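You operate a simulated robot arm through the tools that you are given. There is no shell and no other tool.

Carry out the task below with a simulated two-armed robot. There is one attempt and no reset: what you move stays moved.

JOB
Refill the dispenser from the cup that matches its label; put the cup back and shut the lid.
Fine: tip all of it in and spill none. Set down upright: what you pick out.

Only the result counts: the job must be done as asked and must still hold three seconds after the hand-in. Knocking over, shifting, dropping, spilling or breaking anything else fails it. Lids that push on must go on centred and level and be pressed home; caps that screw on are set level and turned clockwise until they are tight.

ROBOT AND FRAMES
Two 7-joint arms with fingered hands on one trunk that stands fixed in place. Base frame: the origin is at the foot of the trunk, x ahead of it, y to its left, z up; the work surface is at about z = 0.85. Readings come in m, degrees, newtons and seconds.
The left shoulder is at [0.07, 0.166, 1.318], the right one opposite. With the tool pointing down near the work surface each hand reaches from about 0.1 to 0.92 m from the base axis, measured 20 degrees to its own side. Payload 4.1 kg a hand.
The TCP of each hand is the grasp point between the finger pads, 0.032 m short of the fingertips. In the tool frame z runs along the fingers and y along their closing line. Largest opening 0.108 m; the body of the gripper starts 0.038 m behind the TCP. The gripper is a hand of 4 fingers: y runs from the thumb to the fingers, the wrist lies at [-0.016, -0.108, -0.186] in the tool frame.
Orientation is that of the tool frame in the base frame, as a unit quaternion [x, y, z, w]. With the fingers straight down and the wrist toward the robot, the tool's x, y and z point along [0, 1, 0], [1, 0, 0] and [0, 0, -1] of the base frame.

CONTROLS
- The arms move only by the tool move_arm. It takes "left_commands", "right_commands" or both (then of equal length, played together; a hand with none holds still); each is a list of rows, each a list of 6 numbers: the shift along the base's x, y, z in m, then the turn, a rotation vector about the base's x, y, z in degrees. In form: [[x, y, z, ax, ay, az], ...]. A call has 1 to 20 rows; each row is the pose to reach, as a shift and turn from the pose commanded when the call began. Each row takes 0.2 s and may step no farther than 0.05 m and 8.6 degrees from the row before; otherwise, the whole call is refused. A pose out of reach is approached as far as the arm can. The call stops where the force on the tool passes 90 N (or 10 N more than at its start, if that is more) or the arm is blocked; 0.2 s more then pass. In this call time passes only in rows, and 0.2 s behind the last. It gives the time, the measured TCP pose, the force on the tool (base axes), the opening and the grip force at its end, in the units of the frame above (readings bear some noise), with the torque about the TCP (base axes, N m) and any sound that the robot's microphone picked up.
- Cameras (640 x 400 px; columns grow to the right, rows downward): "scene" is now at [0.1408, -0.0131, 1.5542]; the picture's right is [-0.13, -0.99, 0.00], its down [-0.49, 0.07, -0.87] and it looks along [0.86, -0.12, -0.50] (base axes); focal length 236 px, centre (320, 200). "left" rides on the left gripper at [-0.064, -0.093, -0.132] in its tool frame; the picture's right is [-0.80, -0.28, 0.53], its down [0.55, -0.71, 0.45] and it looks along [0.25, 0.65, 0.72] (tool axes); focal length 247 px, centre (320, 200). "right" rides on the right gripper at [0.064, -0.093, -0.132] in its tool frame; the picture's right is [-0.80, 0.28, -0.53], its down [-0.55, -0.71, 0.45] and it looks along [-0.25, 0.65, 0.72] (tool axes); focal length 247 px, centre (320, 200). There is no depth. A picture from a camera that has moved, and an enlarged one, comes with that camera's place and axes in the base frame and with its lens.
- snapshot(camera): a new picture of that camera. It takes no simulated time.
- slide_trunk(by): slides the trunk up (or, below 0, down) by that many m; the arms and the scene camera ride with it, the base frame stays. It gives what a move gives, with no picture.
- curl_fingers(index, middle, ring, thumb_bend, hand): sets how far each is bent, from 0 (flat) to 1 (curled in); at 0.3 the hand is open as for a grip, at 0.7 the pads meet at the TCP. One left out holds its place. A second passes; each finger stops where it meets its share of the squeeze, and holds until it gets a number again. It is the only way to open and close the hand. It gives what a move gives, with no picture; readings hold the bend of each and the force on the fingers (four entries, about 0 where the hand has none), thumb and palm.
- aim_head(pan, tilt): turns the head with the scene camera to pan (to the left, within 86 degrees either way) and tilt (down, from -29 to 69), counted from straight ahead of the robot. It gives what a move gives.
- enlarge(camera, box): a new picture of the part [left, top, right, bottom] of that camera's present view, enlarged. It takes no simulated time.
- finish_job(): hands the job in; it is judged then, once.

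Nothing tells you positions but the pictures and the camera data. Unless the task says otherwise, let go and move clear before handing in.

The tools are called after "Call:" as name(argument=value, ...) on one line, values as JSON. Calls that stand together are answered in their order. move_arm: Moves the arms, as the interface text tells. Its arguments: {"type":"object","properties":{"left_commands":{"type":"array"},"right_commands":{"type":"array"}},"required":[]} The other tools are called the same way: slide_trunk (by) slides the trunk up or down; curl_fingers (index, middle, ring, thumb_bend, hand) moves the fingers one by one; aim_head (pan, tilt) turns the head that bears the scene camera; snapshot (camera) takes a picture; enlarge (camera, box) takes an enlarged picture of a part of a camera's view; finish_job () hands the job in.

At the start:

```text
t: 0.0
left_ee_pos: [0.6837, 0.1034, 1.4698]
left_tcp_rot: [0.706, 0.708, 0.0, 0.0]
left_ft_force: [0.1, -0.1, 0.1]
left_moment: [-0.04, 0.01, -0.01]
left_finger_gap: 0.1078
left_grip_force: 0.0
left_shape: jaw
left_bend: [0.3, 0.3, 0.3, 0.3]
left_finger forces: [0.0, 0.0, 0.0, 0.0, 0.1, 0.1]
right_ee_pos: [0.4833, -0.2874, 1.4616]
right_tcp_rot: [0.707, 0.708, 0.001, 0.0]
right_ft_force: [0.5, -0.1, 0.4]
right_moment: [0.02, 0.0, 0.01]
right_finger_gap: 0.1077
right_grip_force: 0.0
right_shape: jaw
right_bend: [0.3, 0.3, 0.3, 0.3]
right_finger forces: [0.0, 0.1, 0.0, 0.1, 0.0, 0.1]
trunk travel left (down, up): [-0.825, 0.115]
head pan, tilt: [-7.6, 29.8]
```

scene: 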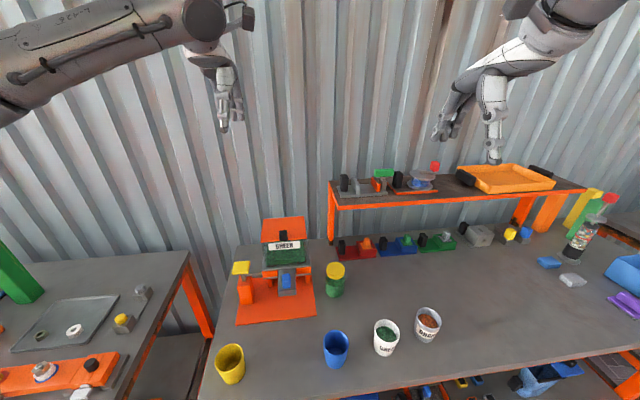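
right: 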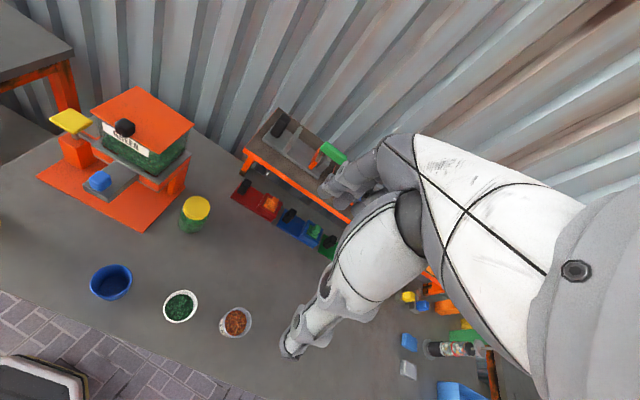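
left: 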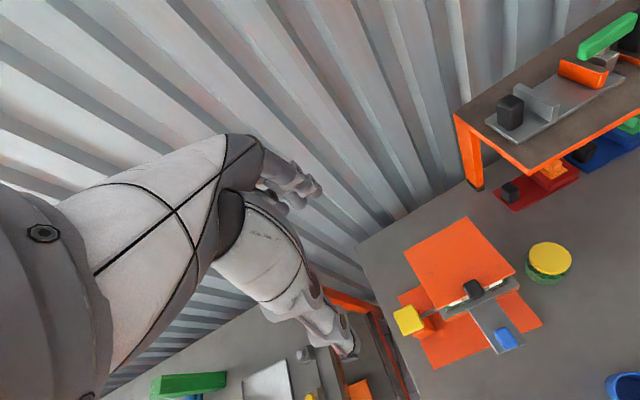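

I see a dispenser (orange base, labelled hopper with an orange lid), a green jar with a yellow lid, and cups in yellow, blue, white with green fill, and white with brown fill. I'll enlarge the views to read the labels before I move anything.

Call:
enlarge(camera="scene", box=[220, 200, 360, 330])

Call:
enlarge(camera="scene", box=[300, 290, 460, 390])

Call:
enlarge(camera="right", box=[20, 70, 260, 240])

Call:
enlarge(camera="left", box=[380, 200, 600, 380])

```text
3.08 times, centred on (290, 265) of scene
camera zoom: at [0.1408, -0.0131, 1.5542], right [-0.13, -0.99, 0.0], down [-0.49, 0.07, -0.87], along [0.86, -0.12, -0.5], focal length 725 px, centre (412, 0)
```

zoom: 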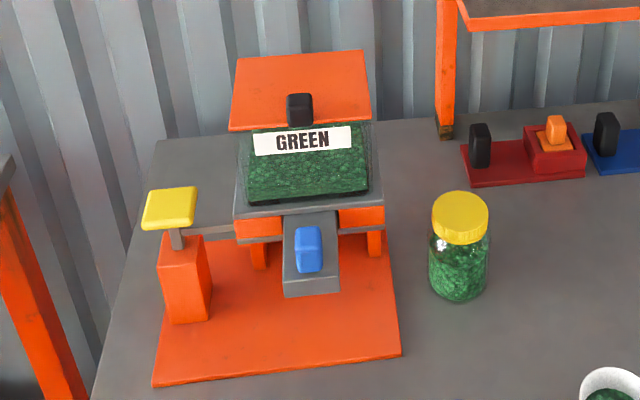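

```text
4.00 times, centred on (380, 340) of scene
camera zoom: at [0.1408, -0.0131, 1.5542], right [-0.13, -0.99, 0.0], down [-0.49, 0.07, -0.87], along [0.86, -0.12, -0.5], focal length 942 px, centre (80, -360)
```

zoom: 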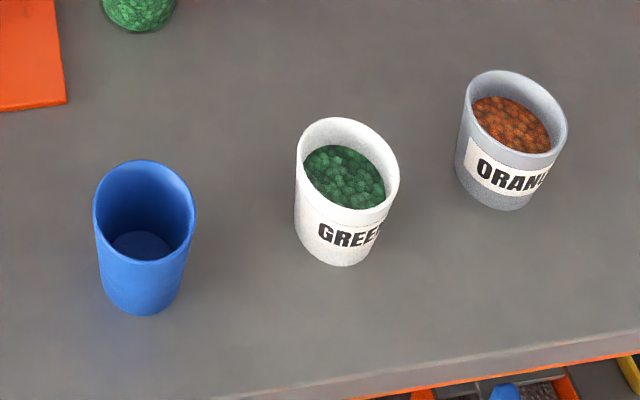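

```text
2.35 times, centred on (140, 155) of right
camera zoom: at [0.3876, -0.2242, 1.5918], right [0.28, -0.8, 0.53], down [-0.71, -0.55, -0.45], along [0.65, -0.25, -0.72], focal length 581 px, centre (744, 306)
```

zoom: 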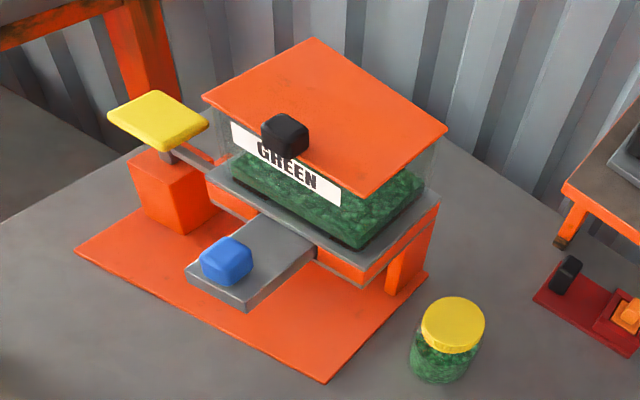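

```text
2.22 times, centred on (490, 290) of left
camera zoom: at [0.593, 0.0388, 1.6014], right [-0.28, -0.8, -0.53], down [-0.71, 0.55, -0.45], along [0.65, 0.25, -0.72], focal length 549 px, centre (-58, 0)
```

zoom: 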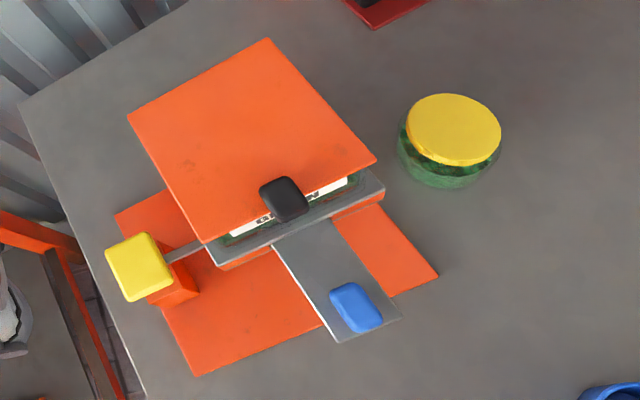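

Call:
enlarge(camera="scene", box=[255, 210, 315, 248])

Call:
enlarge(camera="right", box=[90, 80, 210, 155])

Call:
enlarge(camera="left", box=[390, 210, 530, 300])

Call:
enlarge(camera="right", box=[70, 245, 270, 370])

```text
10.53 times, centred on (285, 229) of scene
camera zoom: at [0.1408, -0.0131, 1.5542], right [-0.13, -0.99, 0.0], down [-0.49, 0.07, -0.87], along [0.86, -0.12, -0.5], focal length 2480 px, centre (688, -105)
```

zoom: 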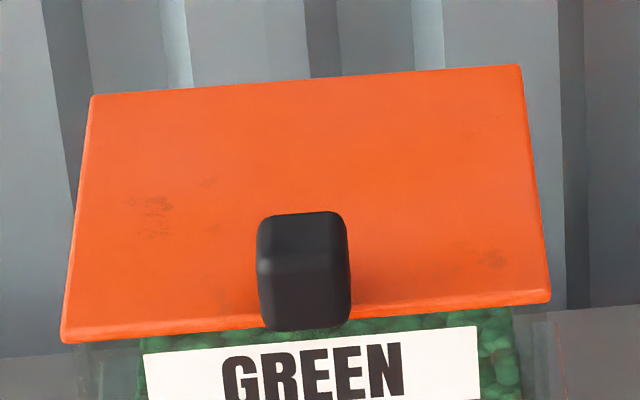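

```text
5.33 times, centred on (150, 118) of right
camera zoom: at [0.3876, -0.2242, 1.5918], right [0.28, -0.8, 0.53], down [-0.71, -0.55, -0.45], along [0.65, -0.25, -0.72], focal length 1317 px, centre (1227, 640)
```

zoom: 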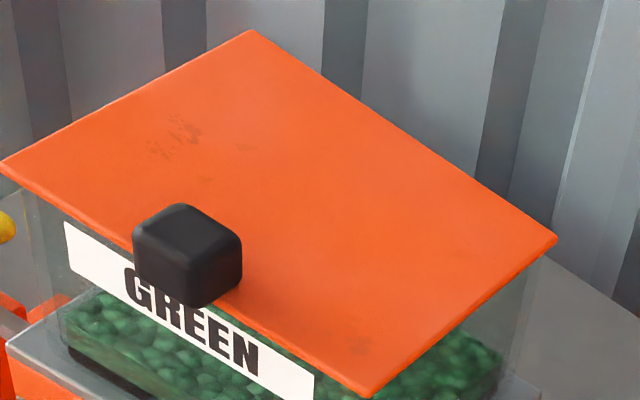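

```text
4.44 times, centred on (460, 255) of left
camera zoom: at [0.593, 0.0388, 1.6014], right [-0.28, -0.8, -0.53], down [-0.71, 0.55, -0.45], along [0.65, 0.25, -0.72], focal length 1098 px, centre (-302, -44)
```

zoom: 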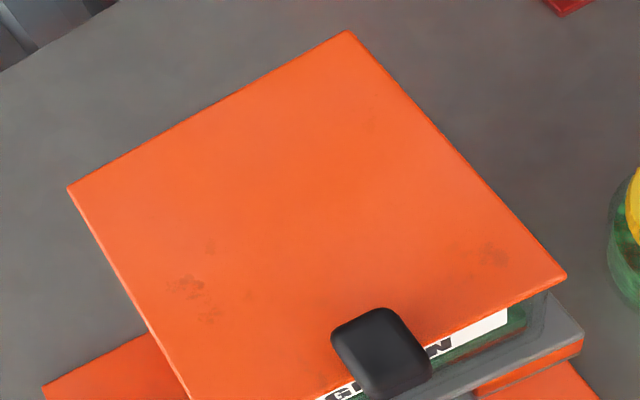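

```text
3.20 times, centred on (170, 308) of right
camera zoom: at [0.3876, -0.2242, 1.5918], right [0.28, -0.8, 0.53], down [-0.71, -0.55, -0.45], along [0.65, -0.25, -0.72], focal length 790 px, centre (800, -144)
```

zoom: 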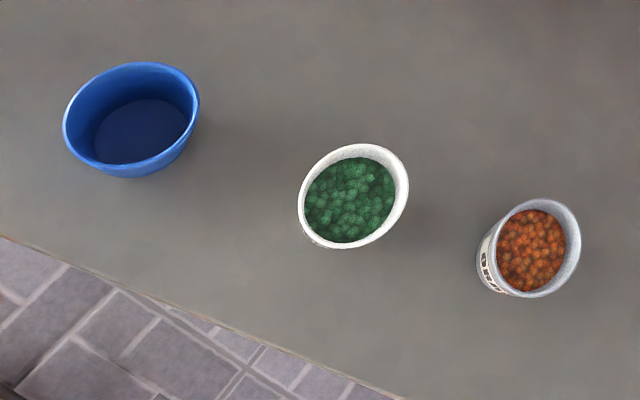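

Call:
enlarge(camera="scene", box=[180, 40, 270, 140])

Call:
enlarge(camera="scene", box=[420, 60, 540, 170])

Call:
snapshot(camera="left")

Call:
enlarge(camera="left", box=[80, 120, 400, 380])

```text
4.00 times, centred on (225, 90) of scene
camera zoom: at [0.1408, -0.0131, 1.5542], right [-0.13, -0.99, 0.0], down [-0.49, 0.07, -0.87], along [0.86, -0.12, -0.5], focal length 942 px, centre (700, 640)
```

zoom: 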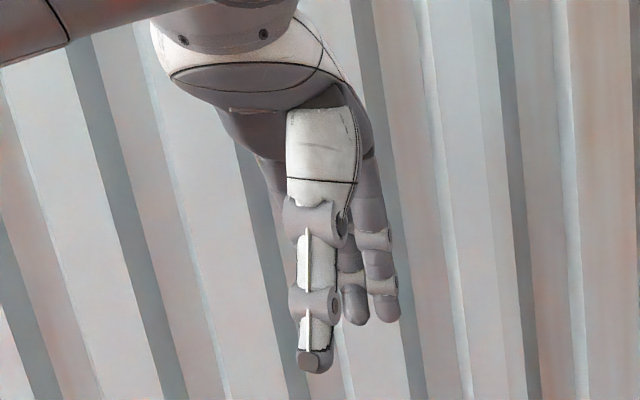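

```text
3.64 times, centred on (480, 115) of scene
camera zoom: at [0.1408, -0.0131, 1.5542], right [-0.13, -0.99, 0.0], down [-0.49, 0.07, -0.87], along [0.86, -0.12, -0.5], focal length 857 px, centre (-262, 509)
```

zoom: 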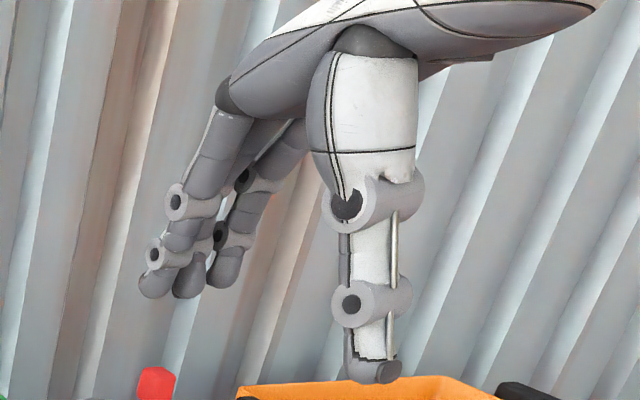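

```text
taken
camera left: at [0.593, 0.0388, 1.6014], right [-0.28, -0.8, -0.53], down [-0.71, 0.55, -0.45], along [0.65, 0.25, -0.72], focal length 247 px, centre (320, 200)
```

left: 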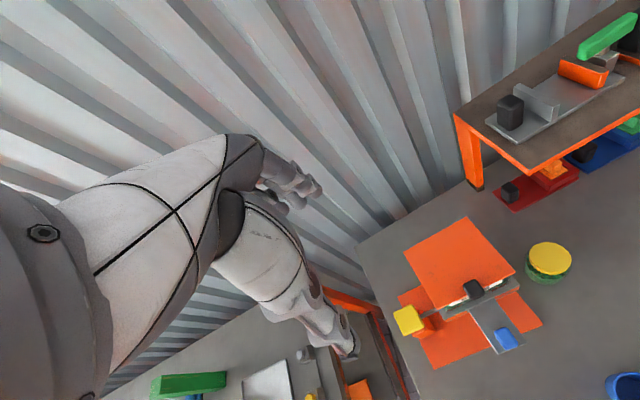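

```text
1.54 times, centred on (240, 250) of left
camera zoom: at [0.593, 0.0388, 1.6014], right [-0.28, -0.8, -0.53], down [-0.71, 0.55, -0.45], along [0.65, 0.25, -0.72], focal length 380 px, centre (443, 123)
```

zoom: 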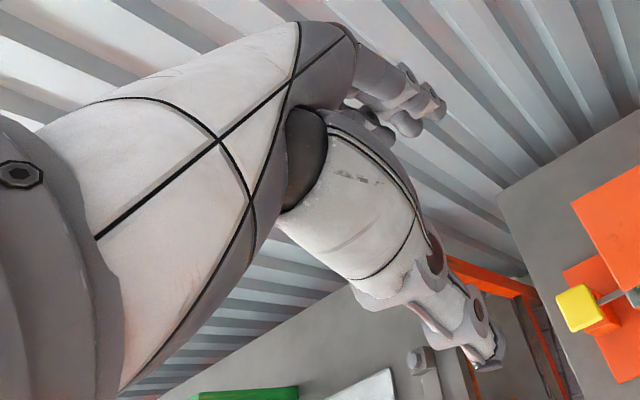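

The hopper's label reads GREEN, so the white GREEN cup is the one to use. The lid looks flat and closed at about z=1.12, with its black knob on the front edge near (0.673, 0.019). I'll use the left hand for the lid, so I'm bringing it back and pointing it forward in free space to check its shape.

Call:
move_arm(left_commands=[[-0.012, 0, -0.01, 0, -8.18, 0], [-0.024, 0, -0.02, 0, -16.36, 0], [-0.036, 0, -0.03, 0, -24.55, 0], [-0.048, 0, -0.04, 0, -32.73, 0], [-0.06, 0, -0.05, 0, -40.91, 0], [-0.072, 0, -0.06, 0, -49.09, 0], [-0.084, 0, -0.07, 0, -57.27, 0], [-0.096, 0, -0.08, 0, -65.45, 0], [-0.108, 0, -0.09, 0, -73.64, 0], [-0.12, 0, -0.1, 0, -81.82, 0], [-0.13, 0, -0.11, 0, -90, 0]])

Call:
curl_fingers(hand="left", index=0, middle=1, ring=1, thumb_bend=1)

Call:
snapshot(camera="scene")

Call:
snapshot(camera="right")

Call:
snapshot(camera="left")

```text
t: 2.4
left_ee_pos: [0.5542, 0.1029, 1.3583]
left_tcp_rot: [0.5, 0.499, 0.5, 0.501]
left_ft_force: [-0.5, 0.9, -0.4]
left_moment: [-0.03, 0.0, 0.01]
left_finger_gap: 0.1078
left_grip_force: 0.1
left_shape: jaw
left_bend: [0.3, 0.3, 0.3, 0.3]
left_finger forces: [0.0, 0.0, 0.0, 0.0, 0.0, 0.0]
right_ee_pos: [0.481, -0.2878, 1.462]
right_tcp_rot: [0.706, 0.708, 0.0, 0.0]
right_ft_force: [-0.1, -1.4, 0.4]
right_moment: [0.0, 0.0, 0.01]
right_finger_gap: 0.1077
right_grip_force: 0.0
right_shape: jaw
right_bend: [0.3, 0.3, 0.3, 0.3]
right_finger forces: [0.0, 0.0, 0.0, 0.1, 0.1, 0.0]
trunk travel left (down, up): [-0.825, 0.115]
head pan, tilt: [-7.6, 29.8]
```

```text
t: 3.4
left_ee_pos: [0.5549, 0.1025, 1.3589]
left_tcp_rot: [0.499, 0.501, 0.499, 0.5]
left_ft_force: [-0.6, -0.7, -0.1]
left_moment: [0.0, 0.02, -0.01]
left_finger_gap: 0.0501
left_grip_force: 0.1
left_shape: fingers
left_bend: [0.0, 1.0, 1.0, 1.0]
left_finger forces: [0.0, 0.0, 0.0, 0.1, 0.0, 0.0]
right_ee_pos: [0.4816, -0.2882, 1.4611]
right_tcp_rot: [0.707, 0.708, 0.0, 0.0]
right_ft_force: [0.6, -0.1, 0.3]
right_moment: [0.05, -0.01, -0.01]
right_finger_gap: 0.1075
right_grip_force: 0.1
right_shape: jaw
right_bend: [0.3, 0.3, 0.3, 0.3]
right_finger forces: [0.0, 0.0, 0.0, 0.1, 0.1, 0.0]
trunk travel left (down, up): [-0.825, 0.115]
head pan, tilt: [-7.6, 29.8]
```

```text
taken
camera scene: at [0.1407, -0.0131, 1.5542], right [-0.13, -0.99, 0.0], down [-0.49, 0.07, -0.87], along [0.86, -0.12, -0.5], focal length 236 px, centre (320, 200)
```

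scene: 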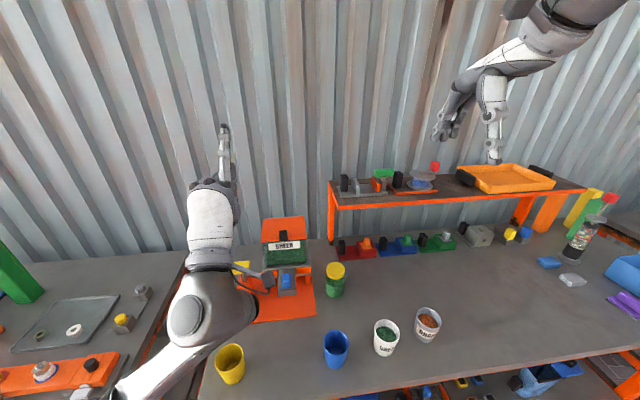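

```text
taken
camera right: at [0.3876, -0.2242, 1.5918], right [0.28, -0.8, 0.53], down [-0.71, -0.55, -0.45], along [0.65, -0.25, -0.72], focal length 247 px, centre (320, 200)
```

right: 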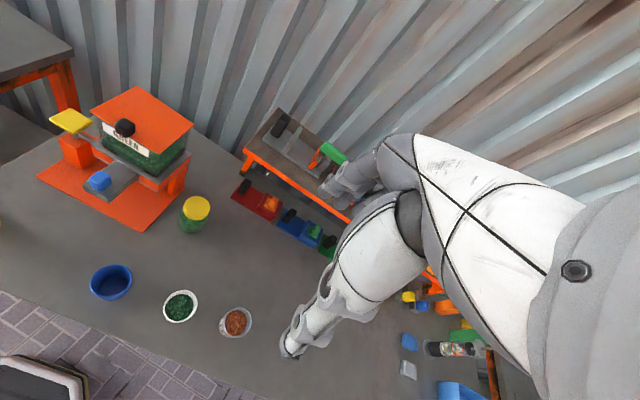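

```text
taken
camera left: at [0.4247, 0.0383, 1.2668], right [0.53, -0.8, -0.28], down [0.45, 0.55, -0.71], along [0.72, 0.25, 0.65], focal length 247 px, centre (320, 200)
```

left: 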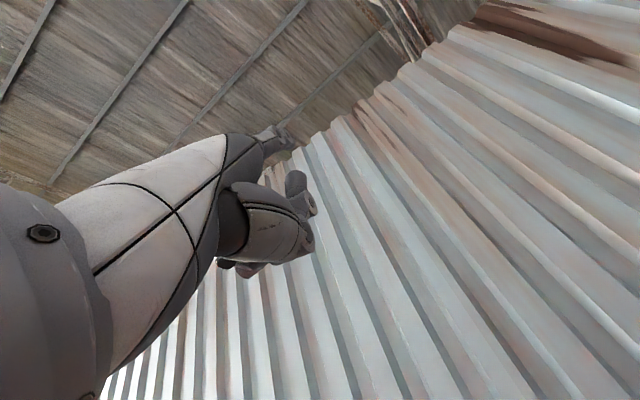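

Call:
enlarge(camera="scene", box=[160, 110, 290, 280])

Call:
enlarge(camera="left", box=[180, 100, 340, 290])

```text
2.35 times, centred on (225, 195) of scene
camera zoom: at [0.1407, -0.0131, 1.5542], right [-0.13, -0.99, 0.0], down [-0.49, 0.07, -0.87], along [0.86, -0.12, -0.5], focal length 554 px, centre (544, 212)
```

zoom: 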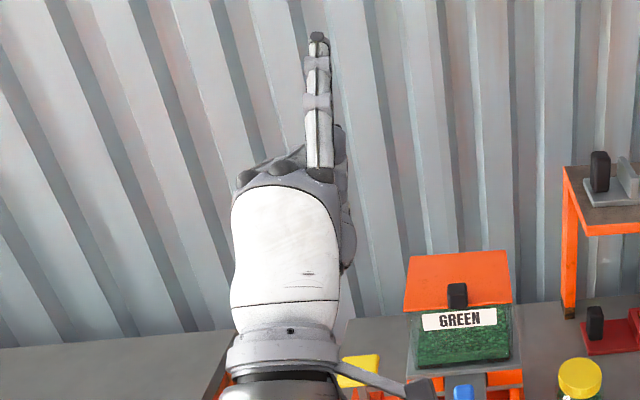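

```text
2.11 times, centred on (260, 195) of left
camera zoom: at [0.4247, 0.0383, 1.2668], right [0.53, -0.8, -0.28], down [0.45, 0.55, -0.71], along [0.72, 0.25, 0.65], focal length 520 px, centre (446, 210)
```

zoom: 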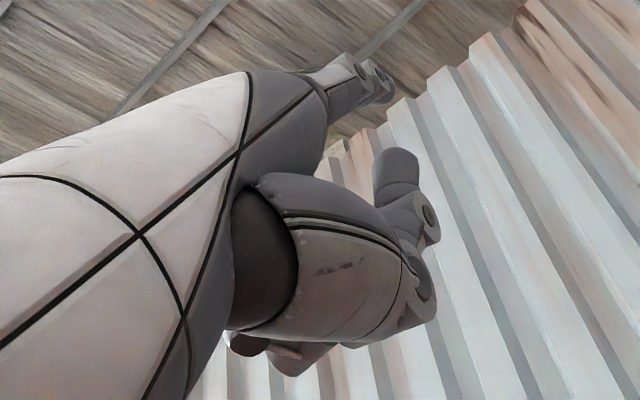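

The left arm took that pose well. Next I'll flatten all its fingers into a paddle, pitch the hand down so the fingers point level, and bring it in front of the dispenser at a safe height, checking for clearance as it goes.

Call:
curl_fingers(hand="left", index=0, middle=0, ring=0, thumb_bend=0)

Call:
move_arm(left_commands=[[-0.01, -0.012, -0.015, 0, 7.5, 0], [-0.02, -0.024, -0.03, 0, 15, 0], [-0.03, -0.036, -0.045, 0, 22.5, 0], [-0.04, -0.048, -0.06, 0, 30, 0], [-0.05, -0.06, -0.075, 0, 37.5, 0], [-0.06, -0.072, -0.09, 0, 45, 0], [-0.065, -0.083, -0.105, 0, 50, 0]])

Call:
snapshot(camera="scene")

Call:
snapshot(camera="left")

Call:
snapshot(camera="right")

```text
t: 4.4
left_ee_pos: [0.5546, 0.1024, 1.3582]
left_tcp_rot: [0.5, 0.5, 0.5, 0.5]
left_ft_force: [-0.2, 0.0, -0.5]
left_moment: [0.02, 0.01, 0.0]
left_finger_gap: 0.1739
left_grip_force: 0.1
left_shape: fingers
left_bend: [0.0, 0.0, 0.0, 0.0]
left_finger forces: [0.0, 0.1, 0.0, 0.0, 0.1, 0.0]
right_ee_pos: [0.4813, -0.2894, 1.4619]
right_tcp_rot: [0.706, 0.708, 0.0, 0.0]
right_ft_force: [0.2, 0.3, 0.7]
right_moment: [-0.04, -0.01, 0.01]
right_finger_gap: 0.1076
right_grip_force: 0.0
right_shape: jaw
right_bend: [0.3, 0.3, 0.3, 0.3]
right_finger forces: [0.1, 0.0, 0.0, 0.0, 0.1, 0.0]
trunk travel left (down, up): [-0.825, 0.115]
head pan, tilt: [-7.6, 29.8]
```

```text
t: 6.0
left_ee_pos: [0.5065, 0.0652, 1.2473]
left_tcp_rot: [0.647, 0.657, 0.33, 0.201]
left_ft_force: [0.1, 0.6, 0.7]
left_moment: [0.02, 0.02, 0.01]
left_finger_gap: 0.1739
left_grip_force: 0.1
left_shape: fingers
left_bend: [0.0, 0.0, 0.0, 0.0]
left_finger forces: [0.0, 0.0, 0.1, 0.0, 0.0, 0.0]
right_ee_pos: [0.4807, -0.2894, 1.4615]
right_tcp_rot: [0.706, 0.708, 0.001, 0.0]
right_ft_force: [0.3, -0.4, 0.5]
right_moment: [-0.03, 0.01, -0.04]
right_finger_gap: 0.108
right_grip_force: 0.0
right_shape: jaw
right_bend: [0.3, 0.3, 0.3, 0.3]
right_finger forces: [0.0, 0.0, 0.0, 0.0, 0.0, 0.1]
trunk travel left (down, up): [-0.825, 0.115]
head pan, tilt: [-7.6, 29.8]
stopped in row 7 (left hand): the arm was blocked; the commanded pose is now the measured one
```

```text
taken
camera scene: at [0.1409, -0.0131, 1.5542], right [-0.13, -0.99, 0.0], down [-0.49, 0.07, -0.87], along [0.86, -0.11, -0.5], focal length 236 px, centre (320, 200)
```

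scene: 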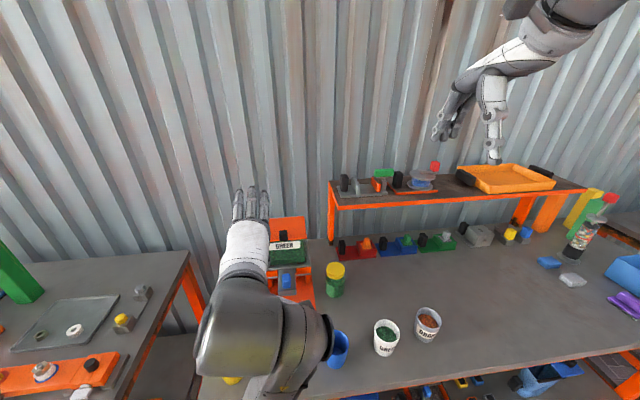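

```text
taken
camera left: at [0.357, -0.0159, 1.2659], right [0.23, -0.68, -0.7], down [-0.24, 0.66, -0.72], along [0.94, 0.33, -0.01], focal length 247 px, centre (320, 200)
```

left: 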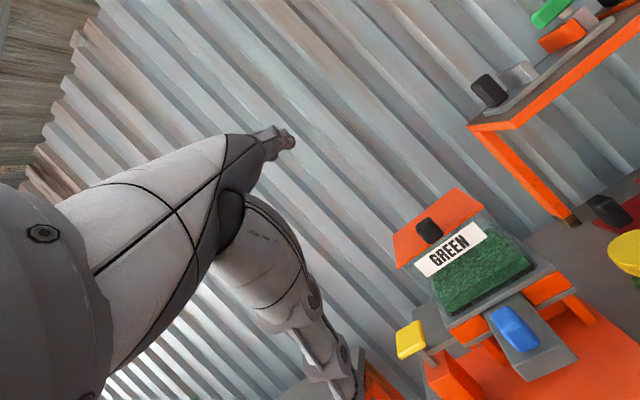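

```text
taken
camera right: at [0.3879, -0.2242, 1.5918], right [0.28, -0.8, 0.53], down [-0.71, -0.55, -0.45], along [0.65, -0.25, -0.72], focal length 247 px, centre (320, 200)
```

right: 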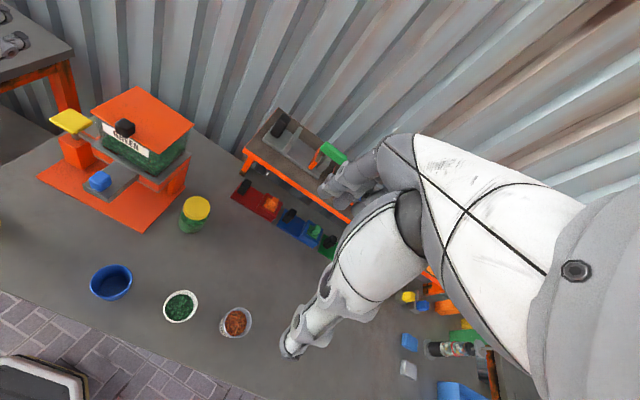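

The arm was blocked there, probably at a joint limit because it was folded too close in. I'll switch approach: raise the hand, point it straight down with its closing line running sideways, and pinch the knob from above.

Call:
move_arm(left_commands=[[0.02, 0.012, 0.04, 0, 0, 0], [0.035, 0.02, 0.075, -1.8, 7.4, -0.1], [0.05, 0.03, 0.1, -3.6, 14.8, -0.3], [0.065, 0.04, 0.13, -5.4, 22.1, -0.4], [0.08, 0.05, 0.15, -7.2, 29.5, -0.5], [0.09, 0.055, 0.17, -9, 36.9, -0.7], [0.0935, 0.055, 0.175, -10.8, 44.3, -0.8]])

Call:
curl_fingers(hand="left", index=0.3, middle=0.3, ring=0.3, thumb_bend=0.3)

Call:
snapshot(camera="scene")

```text
t: 7.8
left_ee_pos: [0.6352, 0.1798, 1.3864]
left_tcp_rot: [0.679, 0.733, -0.036, -0.031]
left_ft_force: [-0.1, -0.4, -1.4]
left_moment: [0.02, 0.01, 0.0]
left_finger_gap: 0.1742
left_grip_force: 0.1
left_shape: fingers
left_bend: [0.0, 0.0, 0.0, 0.0]
left_finger forces: [0.0, 0.0, 0.1, 0.1, 0.0, 0.0]
left hand out of reach, approached as far as the arm can: row 4, 5, 6, 7
right_ee_pos: [0.4834, -0.2892, 1.4604]
right_tcp_rot: [0.706, 0.708, 0.001, -0.002]
right_ft_force: [0.1, -0.4, -0.2]
right_moment: [0.0, -0.01, -0.02]
right_finger_gap: 0.1075
right_grip_force: 0.0
right_shape: jaw
right_bend: [0.3, 0.3, 0.3, 0.3]
right_finger forces: [0.0, 0.0, 0.1, 0.0, 0.1, 0.0]
trunk travel left (down, up): [-0.825, 0.115]
head pan, tilt: [-7.6, 29.8]
stopped in row 7 (left hand): the arm was blocked; the commanded pose is now the measured one
```

```text
t: 8.8
left_ee_pos: [0.633, 0.1782, 1.3872]
left_tcp_rot: [0.68, 0.732, -0.034, -0.031]
left_ft_force: [0.1, -0.1, -0.2]
left_moment: [0.01, -0.01, -0.01]
left_finger_gap: 0.1089
left_grip_force: 0.1
left_shape: fingers
left_bend: [0.3, 0.3, 0.3, 0.3]
left_finger forces: [0.1, 0.0, 0.0, 0.0, 0.1, 0.0]
right_ee_pos: [0.4811, -0.2883, 1.4607]
right_tcp_rot: [0.707, 0.707, 0.001, 0.001]
right_ft_force: [0.3, -0.2, 0.1]
right_moment: [0.01, -0.02, -0.04]
right_finger_gap: 0.1075
right_grip_force: 0.0
right_shape: jaw
right_bend: [0.3, 0.3, 0.3, 0.3]
right_finger forces: [0.0, 0.1, 0.0, 0.1, 0.0, 0.1]
trunk travel left (down, up): [-0.825, 0.115]
head pan, tilt: [-7.6, 29.8]
```

```text
taken
camera scene: at [0.1407, -0.0131, 1.5542], right [-0.13, -0.99, 0.0], down [-0.49, 0.07, -0.87], along [0.86, -0.12, -0.5], focal length 236 px, centre (320, 200)
```

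scene: 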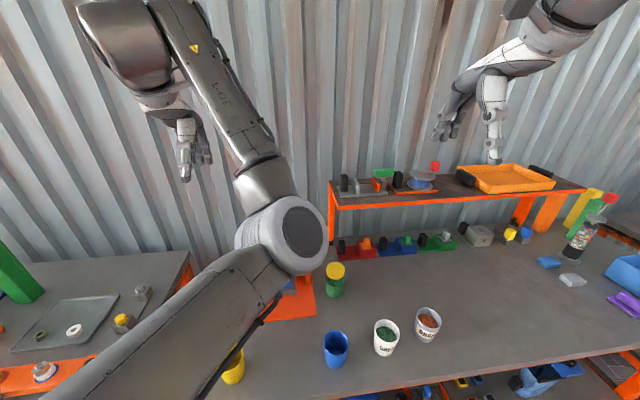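

The left elbow has swung inward in front of the head. I'll extend that hand forward and to the left in free air, away from everything, and see whether the elbow comes back out.

Call:
move_arm(left_commands=[[0.03, 0.02, 0.0, 0, 0, 0], [0.06, 0.045, 0.0, 0, 0, 0], [0.09, 0.07, 0.005, 0, 0, 0], [0.12, 0.095, 0.01, 0, 0, 0], [0.15, 0.12, 0.01, 0, 0, 0], [0.17, 0.14, 0.01, 0, 0, 0]])

Call:
snapshot(camera="scene")

Call:
snapshot(camera="right")

```text
t: 10.2
left_ee_pos: [0.8034, 0.314, 1.3976]
left_tcp_rot: [0.682, 0.729, -0.036, -0.032]
left_ft_force: [0.8, -0.3, 1.0]
left_moment: [-0.01, 0.01, -0.05]
left_finger_gap: 0.1085
left_grip_force: 0.1
left_shape: fingers
left_bend: [0.3, 0.3, 0.3, 0.3]
left_finger forces: [0.1, 0.1, 0.0, 0.0, 0.0, 0.1]
right_ee_pos: [0.4809, -0.2866, 1.4614]
right_tcp_rot: [0.707, 0.707, 0.001, 0.0]
right_ft_force: [0.0, 0.3, -0.4]
right_moment: [-0.04, 0.03, -0.01]
right_finger_gap: 0.1074
right_grip_force: 0.1
right_shape: jaw
right_bend: [0.3, 0.3, 0.3, 0.3]
right_finger forces: [0.0, 0.0, 0.0, 0.0, 0.0, 0.0]
trunk travel left (down, up): [-0.825, 0.115]
head pan, tilt: [-7.6, 29.8]
```

```text
taken
camera scene: at [0.1409, -0.0118, 1.5541], right [-0.13, -0.99, 0.0], down [-0.49, 0.07, -0.87], along [0.86, -0.12, -0.5], focal length 236 px, centre (320, 200)
```

scene: 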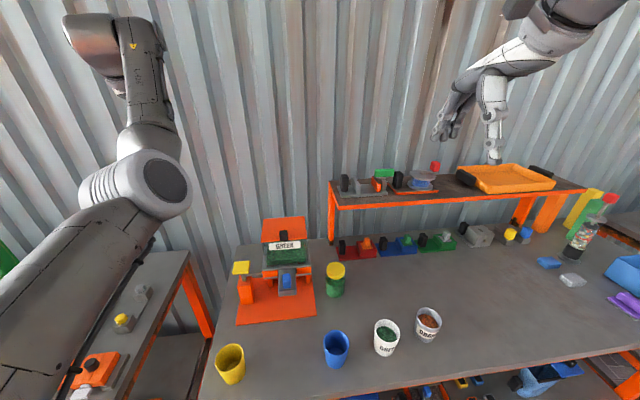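

```text
taken
camera right: at [0.3877, -0.2228, 1.592], right [0.28, -0.8, 0.53], down [-0.71, -0.55, -0.45], along [0.65, -0.25, -0.72], focal length 247 px, centre (320, 200)
```

right: 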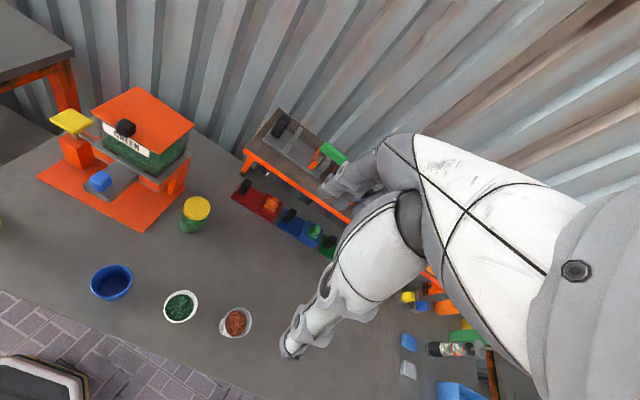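

Call:
move_arm(left_commands=[[-0.01, -0.005, 0, -0.34, -0.38, -7.81], [-0.02, -0.01, 0, -0.68, -0.77, -15.62], [-0.03, -0.015, 0, -1.03, -1.15, -23.43], [-0.04, -0.02, 0, -1.37, -1.53, -31.23], [-0.05, -0.025, 0, -1.71, -1.92, -39.04], [-0.06, -0.03, 0, -2.05, -2.3, -46.85], [-0.07, -0.035, 0, -2.39, -2.68, -54.66], [-0.08, -0.04, 0, -2.73, -3.07, -62.47], [-0.09, -0.045, 0, -3.08, -3.45, -70.28], [-0.095, -0.05, 0, -3.42, -3.83, -78.08], [-0.1, -0.055, 0, -3.76, -4.22, -85.89], [-0.1, -0.06, 0, -4.1, -4.6, -93.7]])

Call:
snapshot(camera="scene")

Call:
snapshot(camera="left")

```text
t: 12.8
left_ee_pos: [0.7022, 0.2535, 1.3964]
left_tcp_rot: [1.0, -0.001, 0.001, 0.001]
left_ft_force: [-0.7, -0.8, -0.6]
left_moment: [-0.06, 0.02, 0.01]
left_finger_gap: 0.1089
left_grip_force: 0.0
left_shape: fingers
left_bend: [0.3, 0.3, 0.3, 0.3]
left_finger forces: [0.0, 0.1, 0.0, 0.0, 0.0, 0.0]
right_ee_pos: [0.4814, -0.2875, 1.4619]
right_tcp_rot: [0.706, 0.708, 0.0, 0.001]
right_ft_force: [0.4, 0.0, 0.5]
right_moment: [-0.03, 0.02, -0.02]
right_finger_gap: 0.1074
right_grip_force: 0.0
right_shape: jaw
right_bend: [0.3, 0.3, 0.3, 0.3]
right_finger forces: [0.0, 0.0, 0.0, 0.1, 0.0, 0.0]
trunk travel left (down, up): [-0.825, 0.115]
head pan, tilt: [-7.6, 29.8]
```

```text
taken
camera scene: at [0.141, -0.0124, 1.5542], right [-0.13, -0.99, 0.0], down [-0.49, 0.07, -0.87], along [0.86, -0.12, -0.5], focal length 236 px, centre (320, 200)
```

scene: 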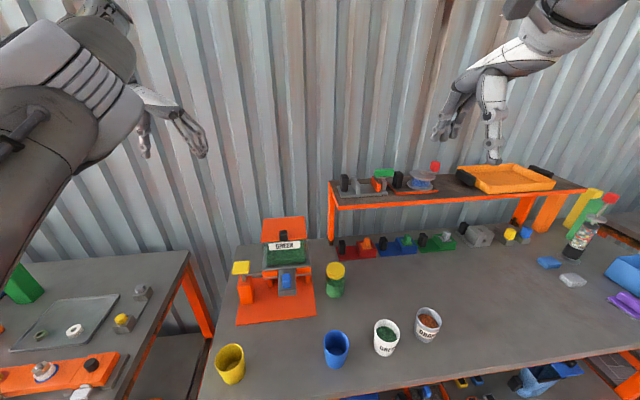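

```text
taken
camera left: at [0.6403, 0.3477, 1.5276], right [-0.8, 0.28, -0.53], down [0.55, 0.7, -0.45], along [0.25, -0.65, -0.72], focal length 247 px, centre (320, 200)
```

left: 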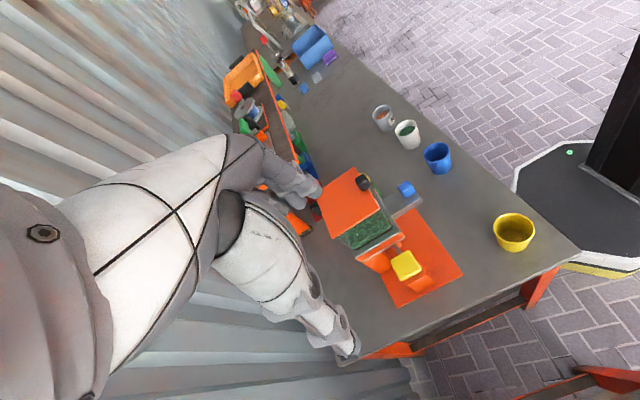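

The elbow is back out to the left and the hand is pointing straight down with the yaw I wanted. I'll look closely at the dispenser from this side to check the hinge and the lid overhang.

Call:
enlarge(camera="left", box=[300, 150, 480, 320])

Call:
enlarge(camera="left", box=[310, 160, 400, 220])

Call:
enlarge(camera="left", box=[360, 90, 460, 180])

Call:
enlarge(camera="scene", box=[130, 70, 230, 170])

```text
2.35 times, centred on (390, 235) of left
camera zoom: at [0.6403, 0.3477, 1.5276], right [-0.8, 0.28, -0.53], down [0.55, 0.7, -0.45], along [0.25, -0.65, -0.72], focal length 581 px, centre (155, 118)
```

zoom: 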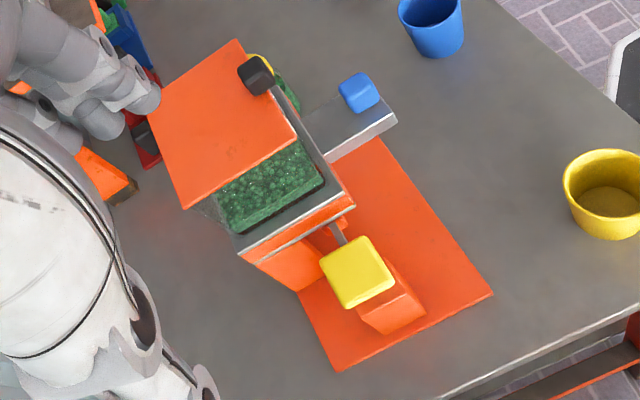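

```text
6.67 times, centred on (355, 190) of left
camera zoom: at [0.6403, 0.3477, 1.5276], right [-0.8, 0.28, -0.53], down [0.55, 0.7, -0.45], along [0.25, -0.65, -0.72], focal length 1646 px, centre (87, 267)
```

zoom: 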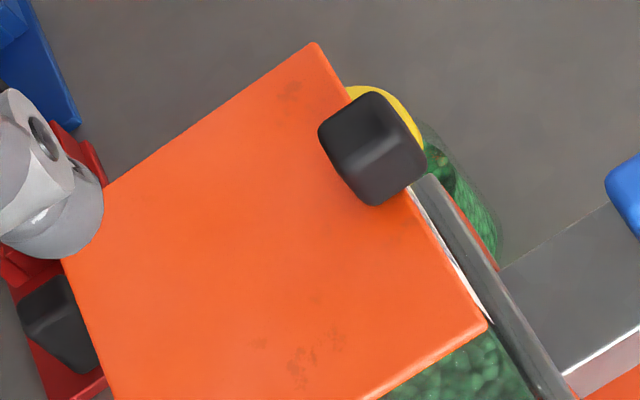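

```text
4.44 times, centred on (410, 135) of left
camera zoom: at [0.6403, 0.3477, 1.5276], right [-0.8, 0.28, -0.53], down [0.55, 0.7, -0.45], along [0.25, -0.65, -0.72], focal length 1098 px, centre (-80, 489)
```

zoom: 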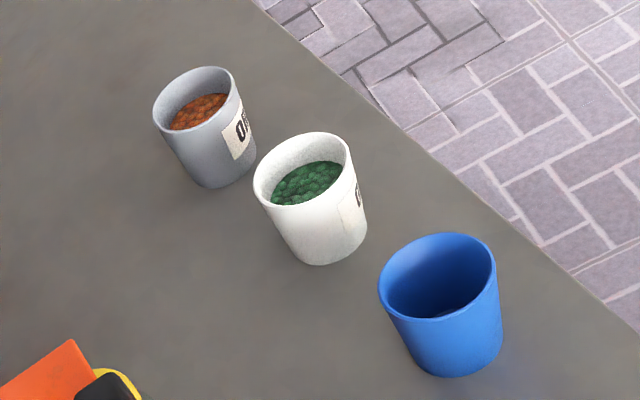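

```text
4.00 times, centred on (180, 120) of scene
camera zoom: at [0.141, -0.0124, 1.5542], right [-0.13, -0.99, 0.0], down [-0.49, 0.07, -0.87], along [0.86, -0.12, -0.5], focal length 942 px, centre (880, 520)
```

zoom: 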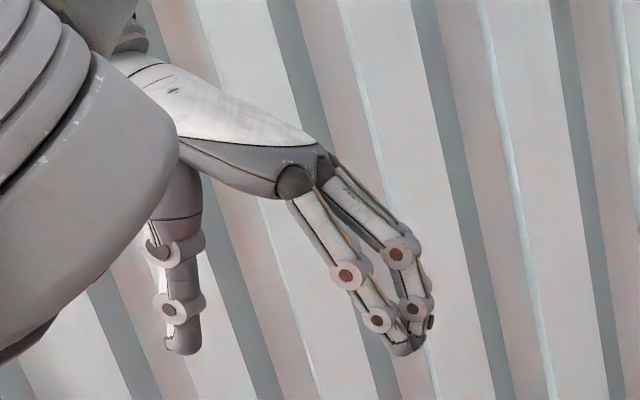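

Next I'll bring the left hand over the knob at a safe height and check its alignment.

Call:
move_arm(left_commands=[[-0.005, -0.04, -0.01, 0, 0, 0], [-0.01, -0.08, -0.02, 0, 0, 0], [-0.015, -0.12, -0.04, 0, 0, 0], [-0.02, -0.16, -0.06, 0, 0, 0], [-0.025, -0.2, -0.08, 0, 0, 0], [-0.029, -0.2345, -0.1, 0, 0, 0], [-0.029, -0.2345, -0.13, 0, 0, 0]])

Call:
snapshot(camera="scene")

Call:
snapshot(camera="left")

Call:
snapshot(camera="right")

```text
t: 14.6
left_ee_pos: [0.6947, 0.073, 1.2865]
left_tcp_rot: [0.998, 0.049, 0.01, 0.025]
left_ft_force: [-0.5, 0.4, 0.7]
left_moment: [0.01, 0.02, -0.03]
left_finger_gap: 0.1091
left_grip_force: 0.0
left_shape: fingers
left_bend: [0.3, 0.3, 0.3, 0.3]
left_finger forces: [0.0, 0.1, 0.0, 0.1, 0.1, 0.0]
right_ee_pos: [0.4817, -0.2899, 1.4615]
right_tcp_rot: [0.706, 0.708, 0.0, -0.001]
right_ft_force: [-1.0, -0.2, -0.7]
right_moment: [-0.03, 0.0, 0.0]
right_finger_gap: 0.1074
right_grip_force: 0.0
right_shape: jaw
right_bend: [0.3, 0.3, 0.3, 0.3]
right_finger forces: [0.0, 0.0, 0.1, 0.0, 0.0, 0.1]
trunk travel left (down, up): [-0.825, 0.115]
head pan, tilt: [-7.6, 29.8]
stopped in row 7 (left hand): the arm was blocked; the commanded pose is now the measured one
```

```text
taken
camera scene: at [0.1409, -0.0135, 1.5541], right [-0.13, -0.99, 0.0], down [-0.49, 0.07, -0.87], along [0.86, -0.12, -0.5], focal length 236 px, centre (320, 200)
```

scene: 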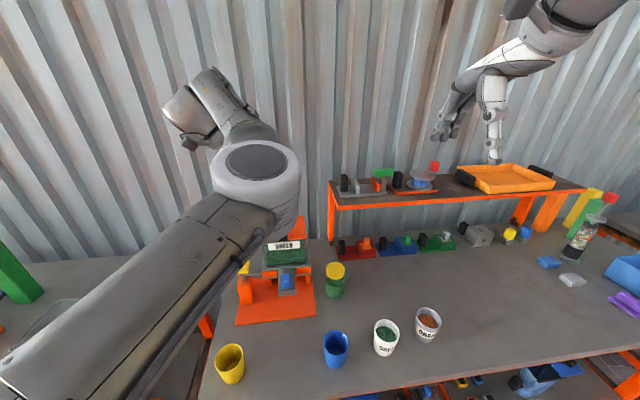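

```text
taken
camera left: at [0.6201, 0.1651, 1.4125], right [-0.81, 0.18, -0.56], down [0.49, 0.73, -0.47], along [0.33, -0.66, -0.68], focal length 247 px, centre (320, 200)
```

left: 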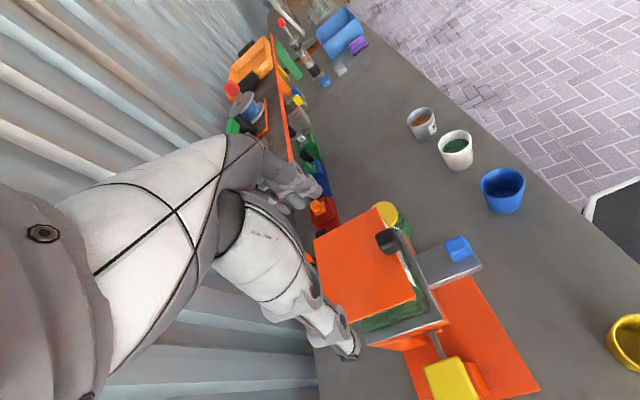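

```text
taken
camera right: at [0.3877, -0.2248, 1.5917], right [0.28, -0.8, 0.53], down [-0.71, -0.55, -0.45], along [0.65, -0.25, -0.72], focal length 247 px, centre (320, 200)
```

right: 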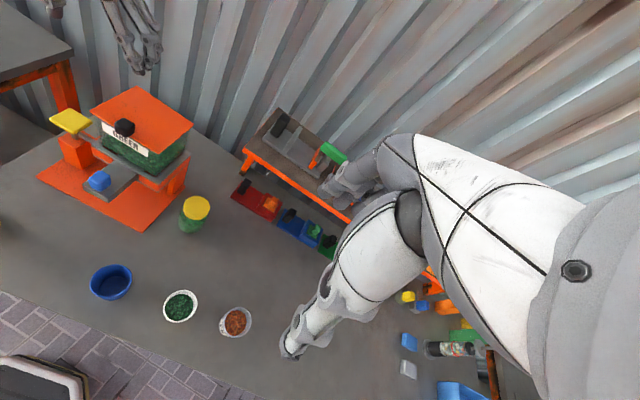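

The elbow was still inward, so the arm hit its limit again. I'll swing the left hand far out to the left at height, then bring it back in so the elbow trails on the outside.

Call:
move_arm(left_commands=[[-0.005, 0.038, 0.012, 0.09, 0.22, 6.02], [-0.01, 0.076, 0.024, 0.19, 0.44, 12.04], [-0.02, 0.114, 0.036, 0.28, 0.66, 18.06], [-0.03, 0.152, 0.048, 0.37, 0.89, 24.09], [-0.045, 0.19, 0.06, 0.46, 1.11, 30.1], [-0.06, 0.228, 0.072, 0.56, 1.33, 36.1], [-0.075, 0.266, 0.084, 0.65, 1.55, 42.15], [-0.09, 0.304, 0.096, 0.74, 1.77, 48.2], [-0.105, 0.342, 0.108, 0.84, 1.99, 54.2], [-0.12, 0.38, 0.12, 0.93, 2.21, 60.2], [-0.14, 0.418, 0.132, 1.02, 2.44, 66.2], [-0.16, 0.456, 0.144, 1.11, 2.66, 72.3], [-0.18, 0.494, 0.156, 1.21, 2.88, 78.3], [-0.2, 0.53, 0.163, 1.3, 3.1, 84.3]])

Call:
aim_head(pan=35, tilt=20)

Call:
snapshot(camera="scene")

```text
t: 17.6
left_ee_pos: [0.4912, 0.6052, 1.4513]
left_tcp_rot: [0.71, 0.705, 0.0, -0.001]
left_ft_force: [-0.2, 0.3, -0.6]
left_moment: [0.0, -0.01, -0.01]
left_finger_gap: 0.1087
left_grip_force: 0.0
left_shape: fingers
left_bend: [0.3, 0.3, 0.3, 0.3]
left_finger forces: [0.0, 0.1, 0.1, 0.0, 0.0, 0.0]
right_ee_pos: [0.4807, -0.2866, 1.4623]
right_tcp_rot: [0.706, 0.708, -0.001, 0.001]
right_ft_force: [0.3, 1.3, -0.7]
right_moment: [-0.02, -0.01, -0.01]
right_finger_gap: 0.1078
right_grip_force: 0.1
right_shape: jaw
right_bend: [0.3, 0.3, 0.3, 0.3]
right_finger forces: [0.0, 0.0, 0.0, 0.1, 0.1, 0.1]
trunk travel left (down, up): [-0.825, 0.115]
head pan, tilt: [-7.6, 29.8]
```

```text
t: 18.7
left_ee_pos: [0.4931, 0.6027, 1.4538]
left_tcp_rot: [0.71, 0.705, 0.001, -0.001]
left_ft_force: [1.1, 0.3, 0.3]
left_moment: [-0.01, -0.03, 0.0]
left_finger_gap: 0.1089
left_grip_force: 0.1
left_shape: fingers
left_bend: [0.3, 0.3, 0.3, 0.3]
left_finger forces: [0.0, 0.1, 0.0, 0.0, 0.0, 0.1]
right_ee_pos: [0.4809, -0.2879, 1.4607]
right_tcp_rot: [0.707, 0.708, 0.0, 0.0]
right_ft_force: [0.6, 0.2, 1.1]
right_moment: [-0.02, -0.01, 0.0]
right_finger_gap: 0.1075
right_grip_force: 0.1
right_shape: jaw
right_bend: [0.3, 0.3, 0.3, 0.3]
right_finger forces: [0.1, 0.1, 0.0, 0.1, 0.0, 0.0]
trunk travel left (down, up): [-0.825, 0.115]
head pan, tilt: [35.0, 20.0]
```

```text
taken
camera scene: at [0.1273, 0.0525, 1.57], right [0.57, -0.82, 0.0], down [-0.28, -0.2, -0.94], along [0.77, 0.54, -0.34], focal length 236 px, centre (320, 200)
```

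scene: 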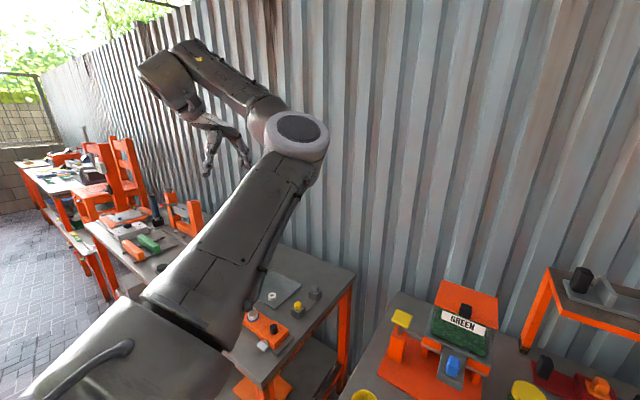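

The left elbow is still flipped inward, so I'll leave that arm parked out to the left. The right arm is in a clean posture, so it will open the lid. I'm moving it over the knob with its closing line sideways.

Call:
aim_head(pan=-7.6, tilt=29.8)

Call:
move_arm(right_commands=[[0.016, 0.02, 0, 0, 0, 7.5], [0.032, 0.045, 0, 0, 0, 15], [0.048, 0.07, 0, 0, 0, 22.5], [0.064, 0.095, -0.01, 0, 0, 30], [0.08, 0.12, -0.02, 0, 0, 37.5], [0.096, 0.15, -0.03, 0, 0, 45], [0.112, 0.18, -0.05, 0, 0, 52.5], [0.128, 0.21, -0.07, 0, 0, 60], [0.144, 0.24, -0.09, 0, 0, 67.5], [0.16, 0.265, -0.11, 0, 0, 75], [0.176, 0.29, -0.13, 0, 0, 82.5], [0.192, 0.307, -0.15, 0, 0, 90]])

Call:
snapshot(camera="scene")

Call:
snapshot(camera="right")

Call:
snapshot(camera="left")

```text
t: 19.8
left_ee_pos: [0.4924, 0.6021, 1.4528]
left_tcp_rot: [0.709, 0.705, 0.001, -0.001]
left_ft_force: [1.0, -0.6, 0.3]
left_moment: [-0.02, -0.03, -0.06]
left_finger_gap: 0.1088
left_grip_force: 0.1
left_shape: fingers
left_bend: [0.3, 0.3, 0.3, 0.3]
left_finger forces: [0.0, 0.0, 0.1, 0.0, 0.0, 0.1]
right_ee_pos: [0.4823, -0.2882, 1.4606]
right_tcp_rot: [0.706, 0.708, 0.0, 0.0]
right_ft_force: [0.4, -0.3, 0.5]
right_moment: [-0.01, 0.01, -0.01]
right_finger_gap: 0.1076
right_grip_force: 0.1
right_shape: jaw
right_bend: [0.3, 0.3, 0.3, 0.3]
right_finger forces: [0.0, 0.0, 0.0, 0.1, 0.0, 0.0]
trunk travel left (down, up): [-0.825, 0.115]
head pan, tilt: [-7.6, 29.8]
```

```text
t: 22.4
left_ee_pos: [0.49, 0.598, 1.455]
left_tcp_rot: [0.709, 0.705, 0.001, -0.002]
left_ft_force: [-0.9, -0.1, -0.2]
left_moment: [0.02, -0.03, 0.03]
left_finger_gap: 0.1086
left_grip_force: 0.1
left_shape: fingers
left_bend: [0.3, 0.3, 0.3, 0.3]
left_finger forces: [0.0, 0.0, 0.0, 0.1, 0.0, 0.1]
right_ee_pos: [0.6089, -0.073, 1.3771]
right_tcp_rot: [0.345, 0.933, 0.105, 0.0]
right_ft_force: [0.0, -0.9, -0.4]
right_moment: [0.03, -0.04, 0.0]
right_finger_gap: 0.1079
right_grip_force: 0.1
right_shape: jaw
right_bend: [0.3, 0.3, 0.3, 0.3]
right_finger forces: [0.1, 0.0, 0.0, 0.0, 0.0, 0.0]
right hand out of reach, approached as far as the arm can: row 7, 8, 9, 10, 11, 12
trunk travel left (down, up): [-0.825, 0.115]
head pan, tilt: [-7.6, 29.8]
```

```text
taken
camera scene: at [0.1389, -0.017, 1.5544], right [-0.13, -0.99, 0.0], down [-0.49, 0.07, -0.87], along [0.86, -0.11, -0.5], focal length 236 px, centre (320, 200)
```

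scene: 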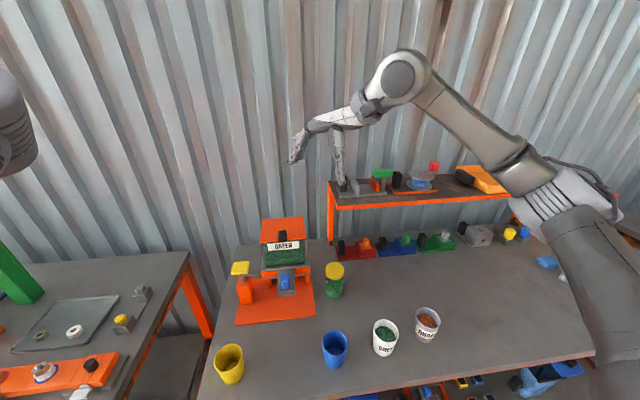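

```text
taken
camera right: at [0.4896, -0.1266, 1.4912], right [0.75, -0.41, 0.52], down [0.0, -0.79, -0.62], along [0.66, 0.46, -0.59], focal length 247 px, centre (320, 200)
```

right: 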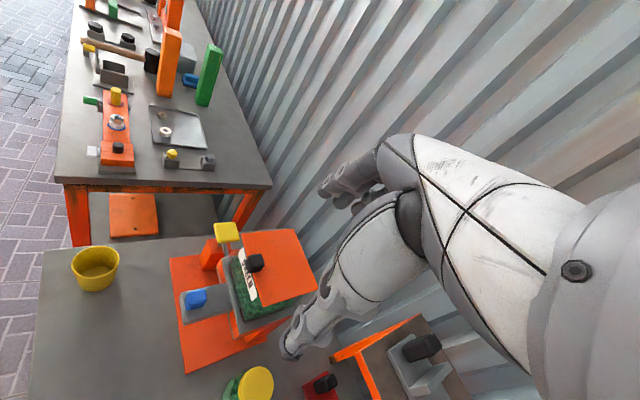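

```text
taken
camera left: at [0.399, 0.5339, 1.5863], right [-0.29, -0.79, -0.54], down [-0.7, 0.56, -0.44], along [0.65, 0.25, -0.72], focal length 247 px, centre (320, 200)
```

left: 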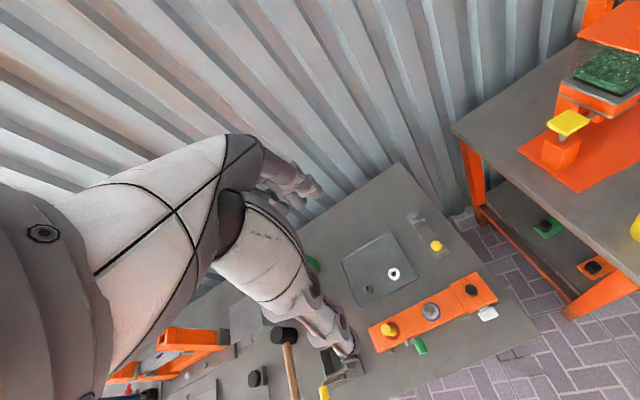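

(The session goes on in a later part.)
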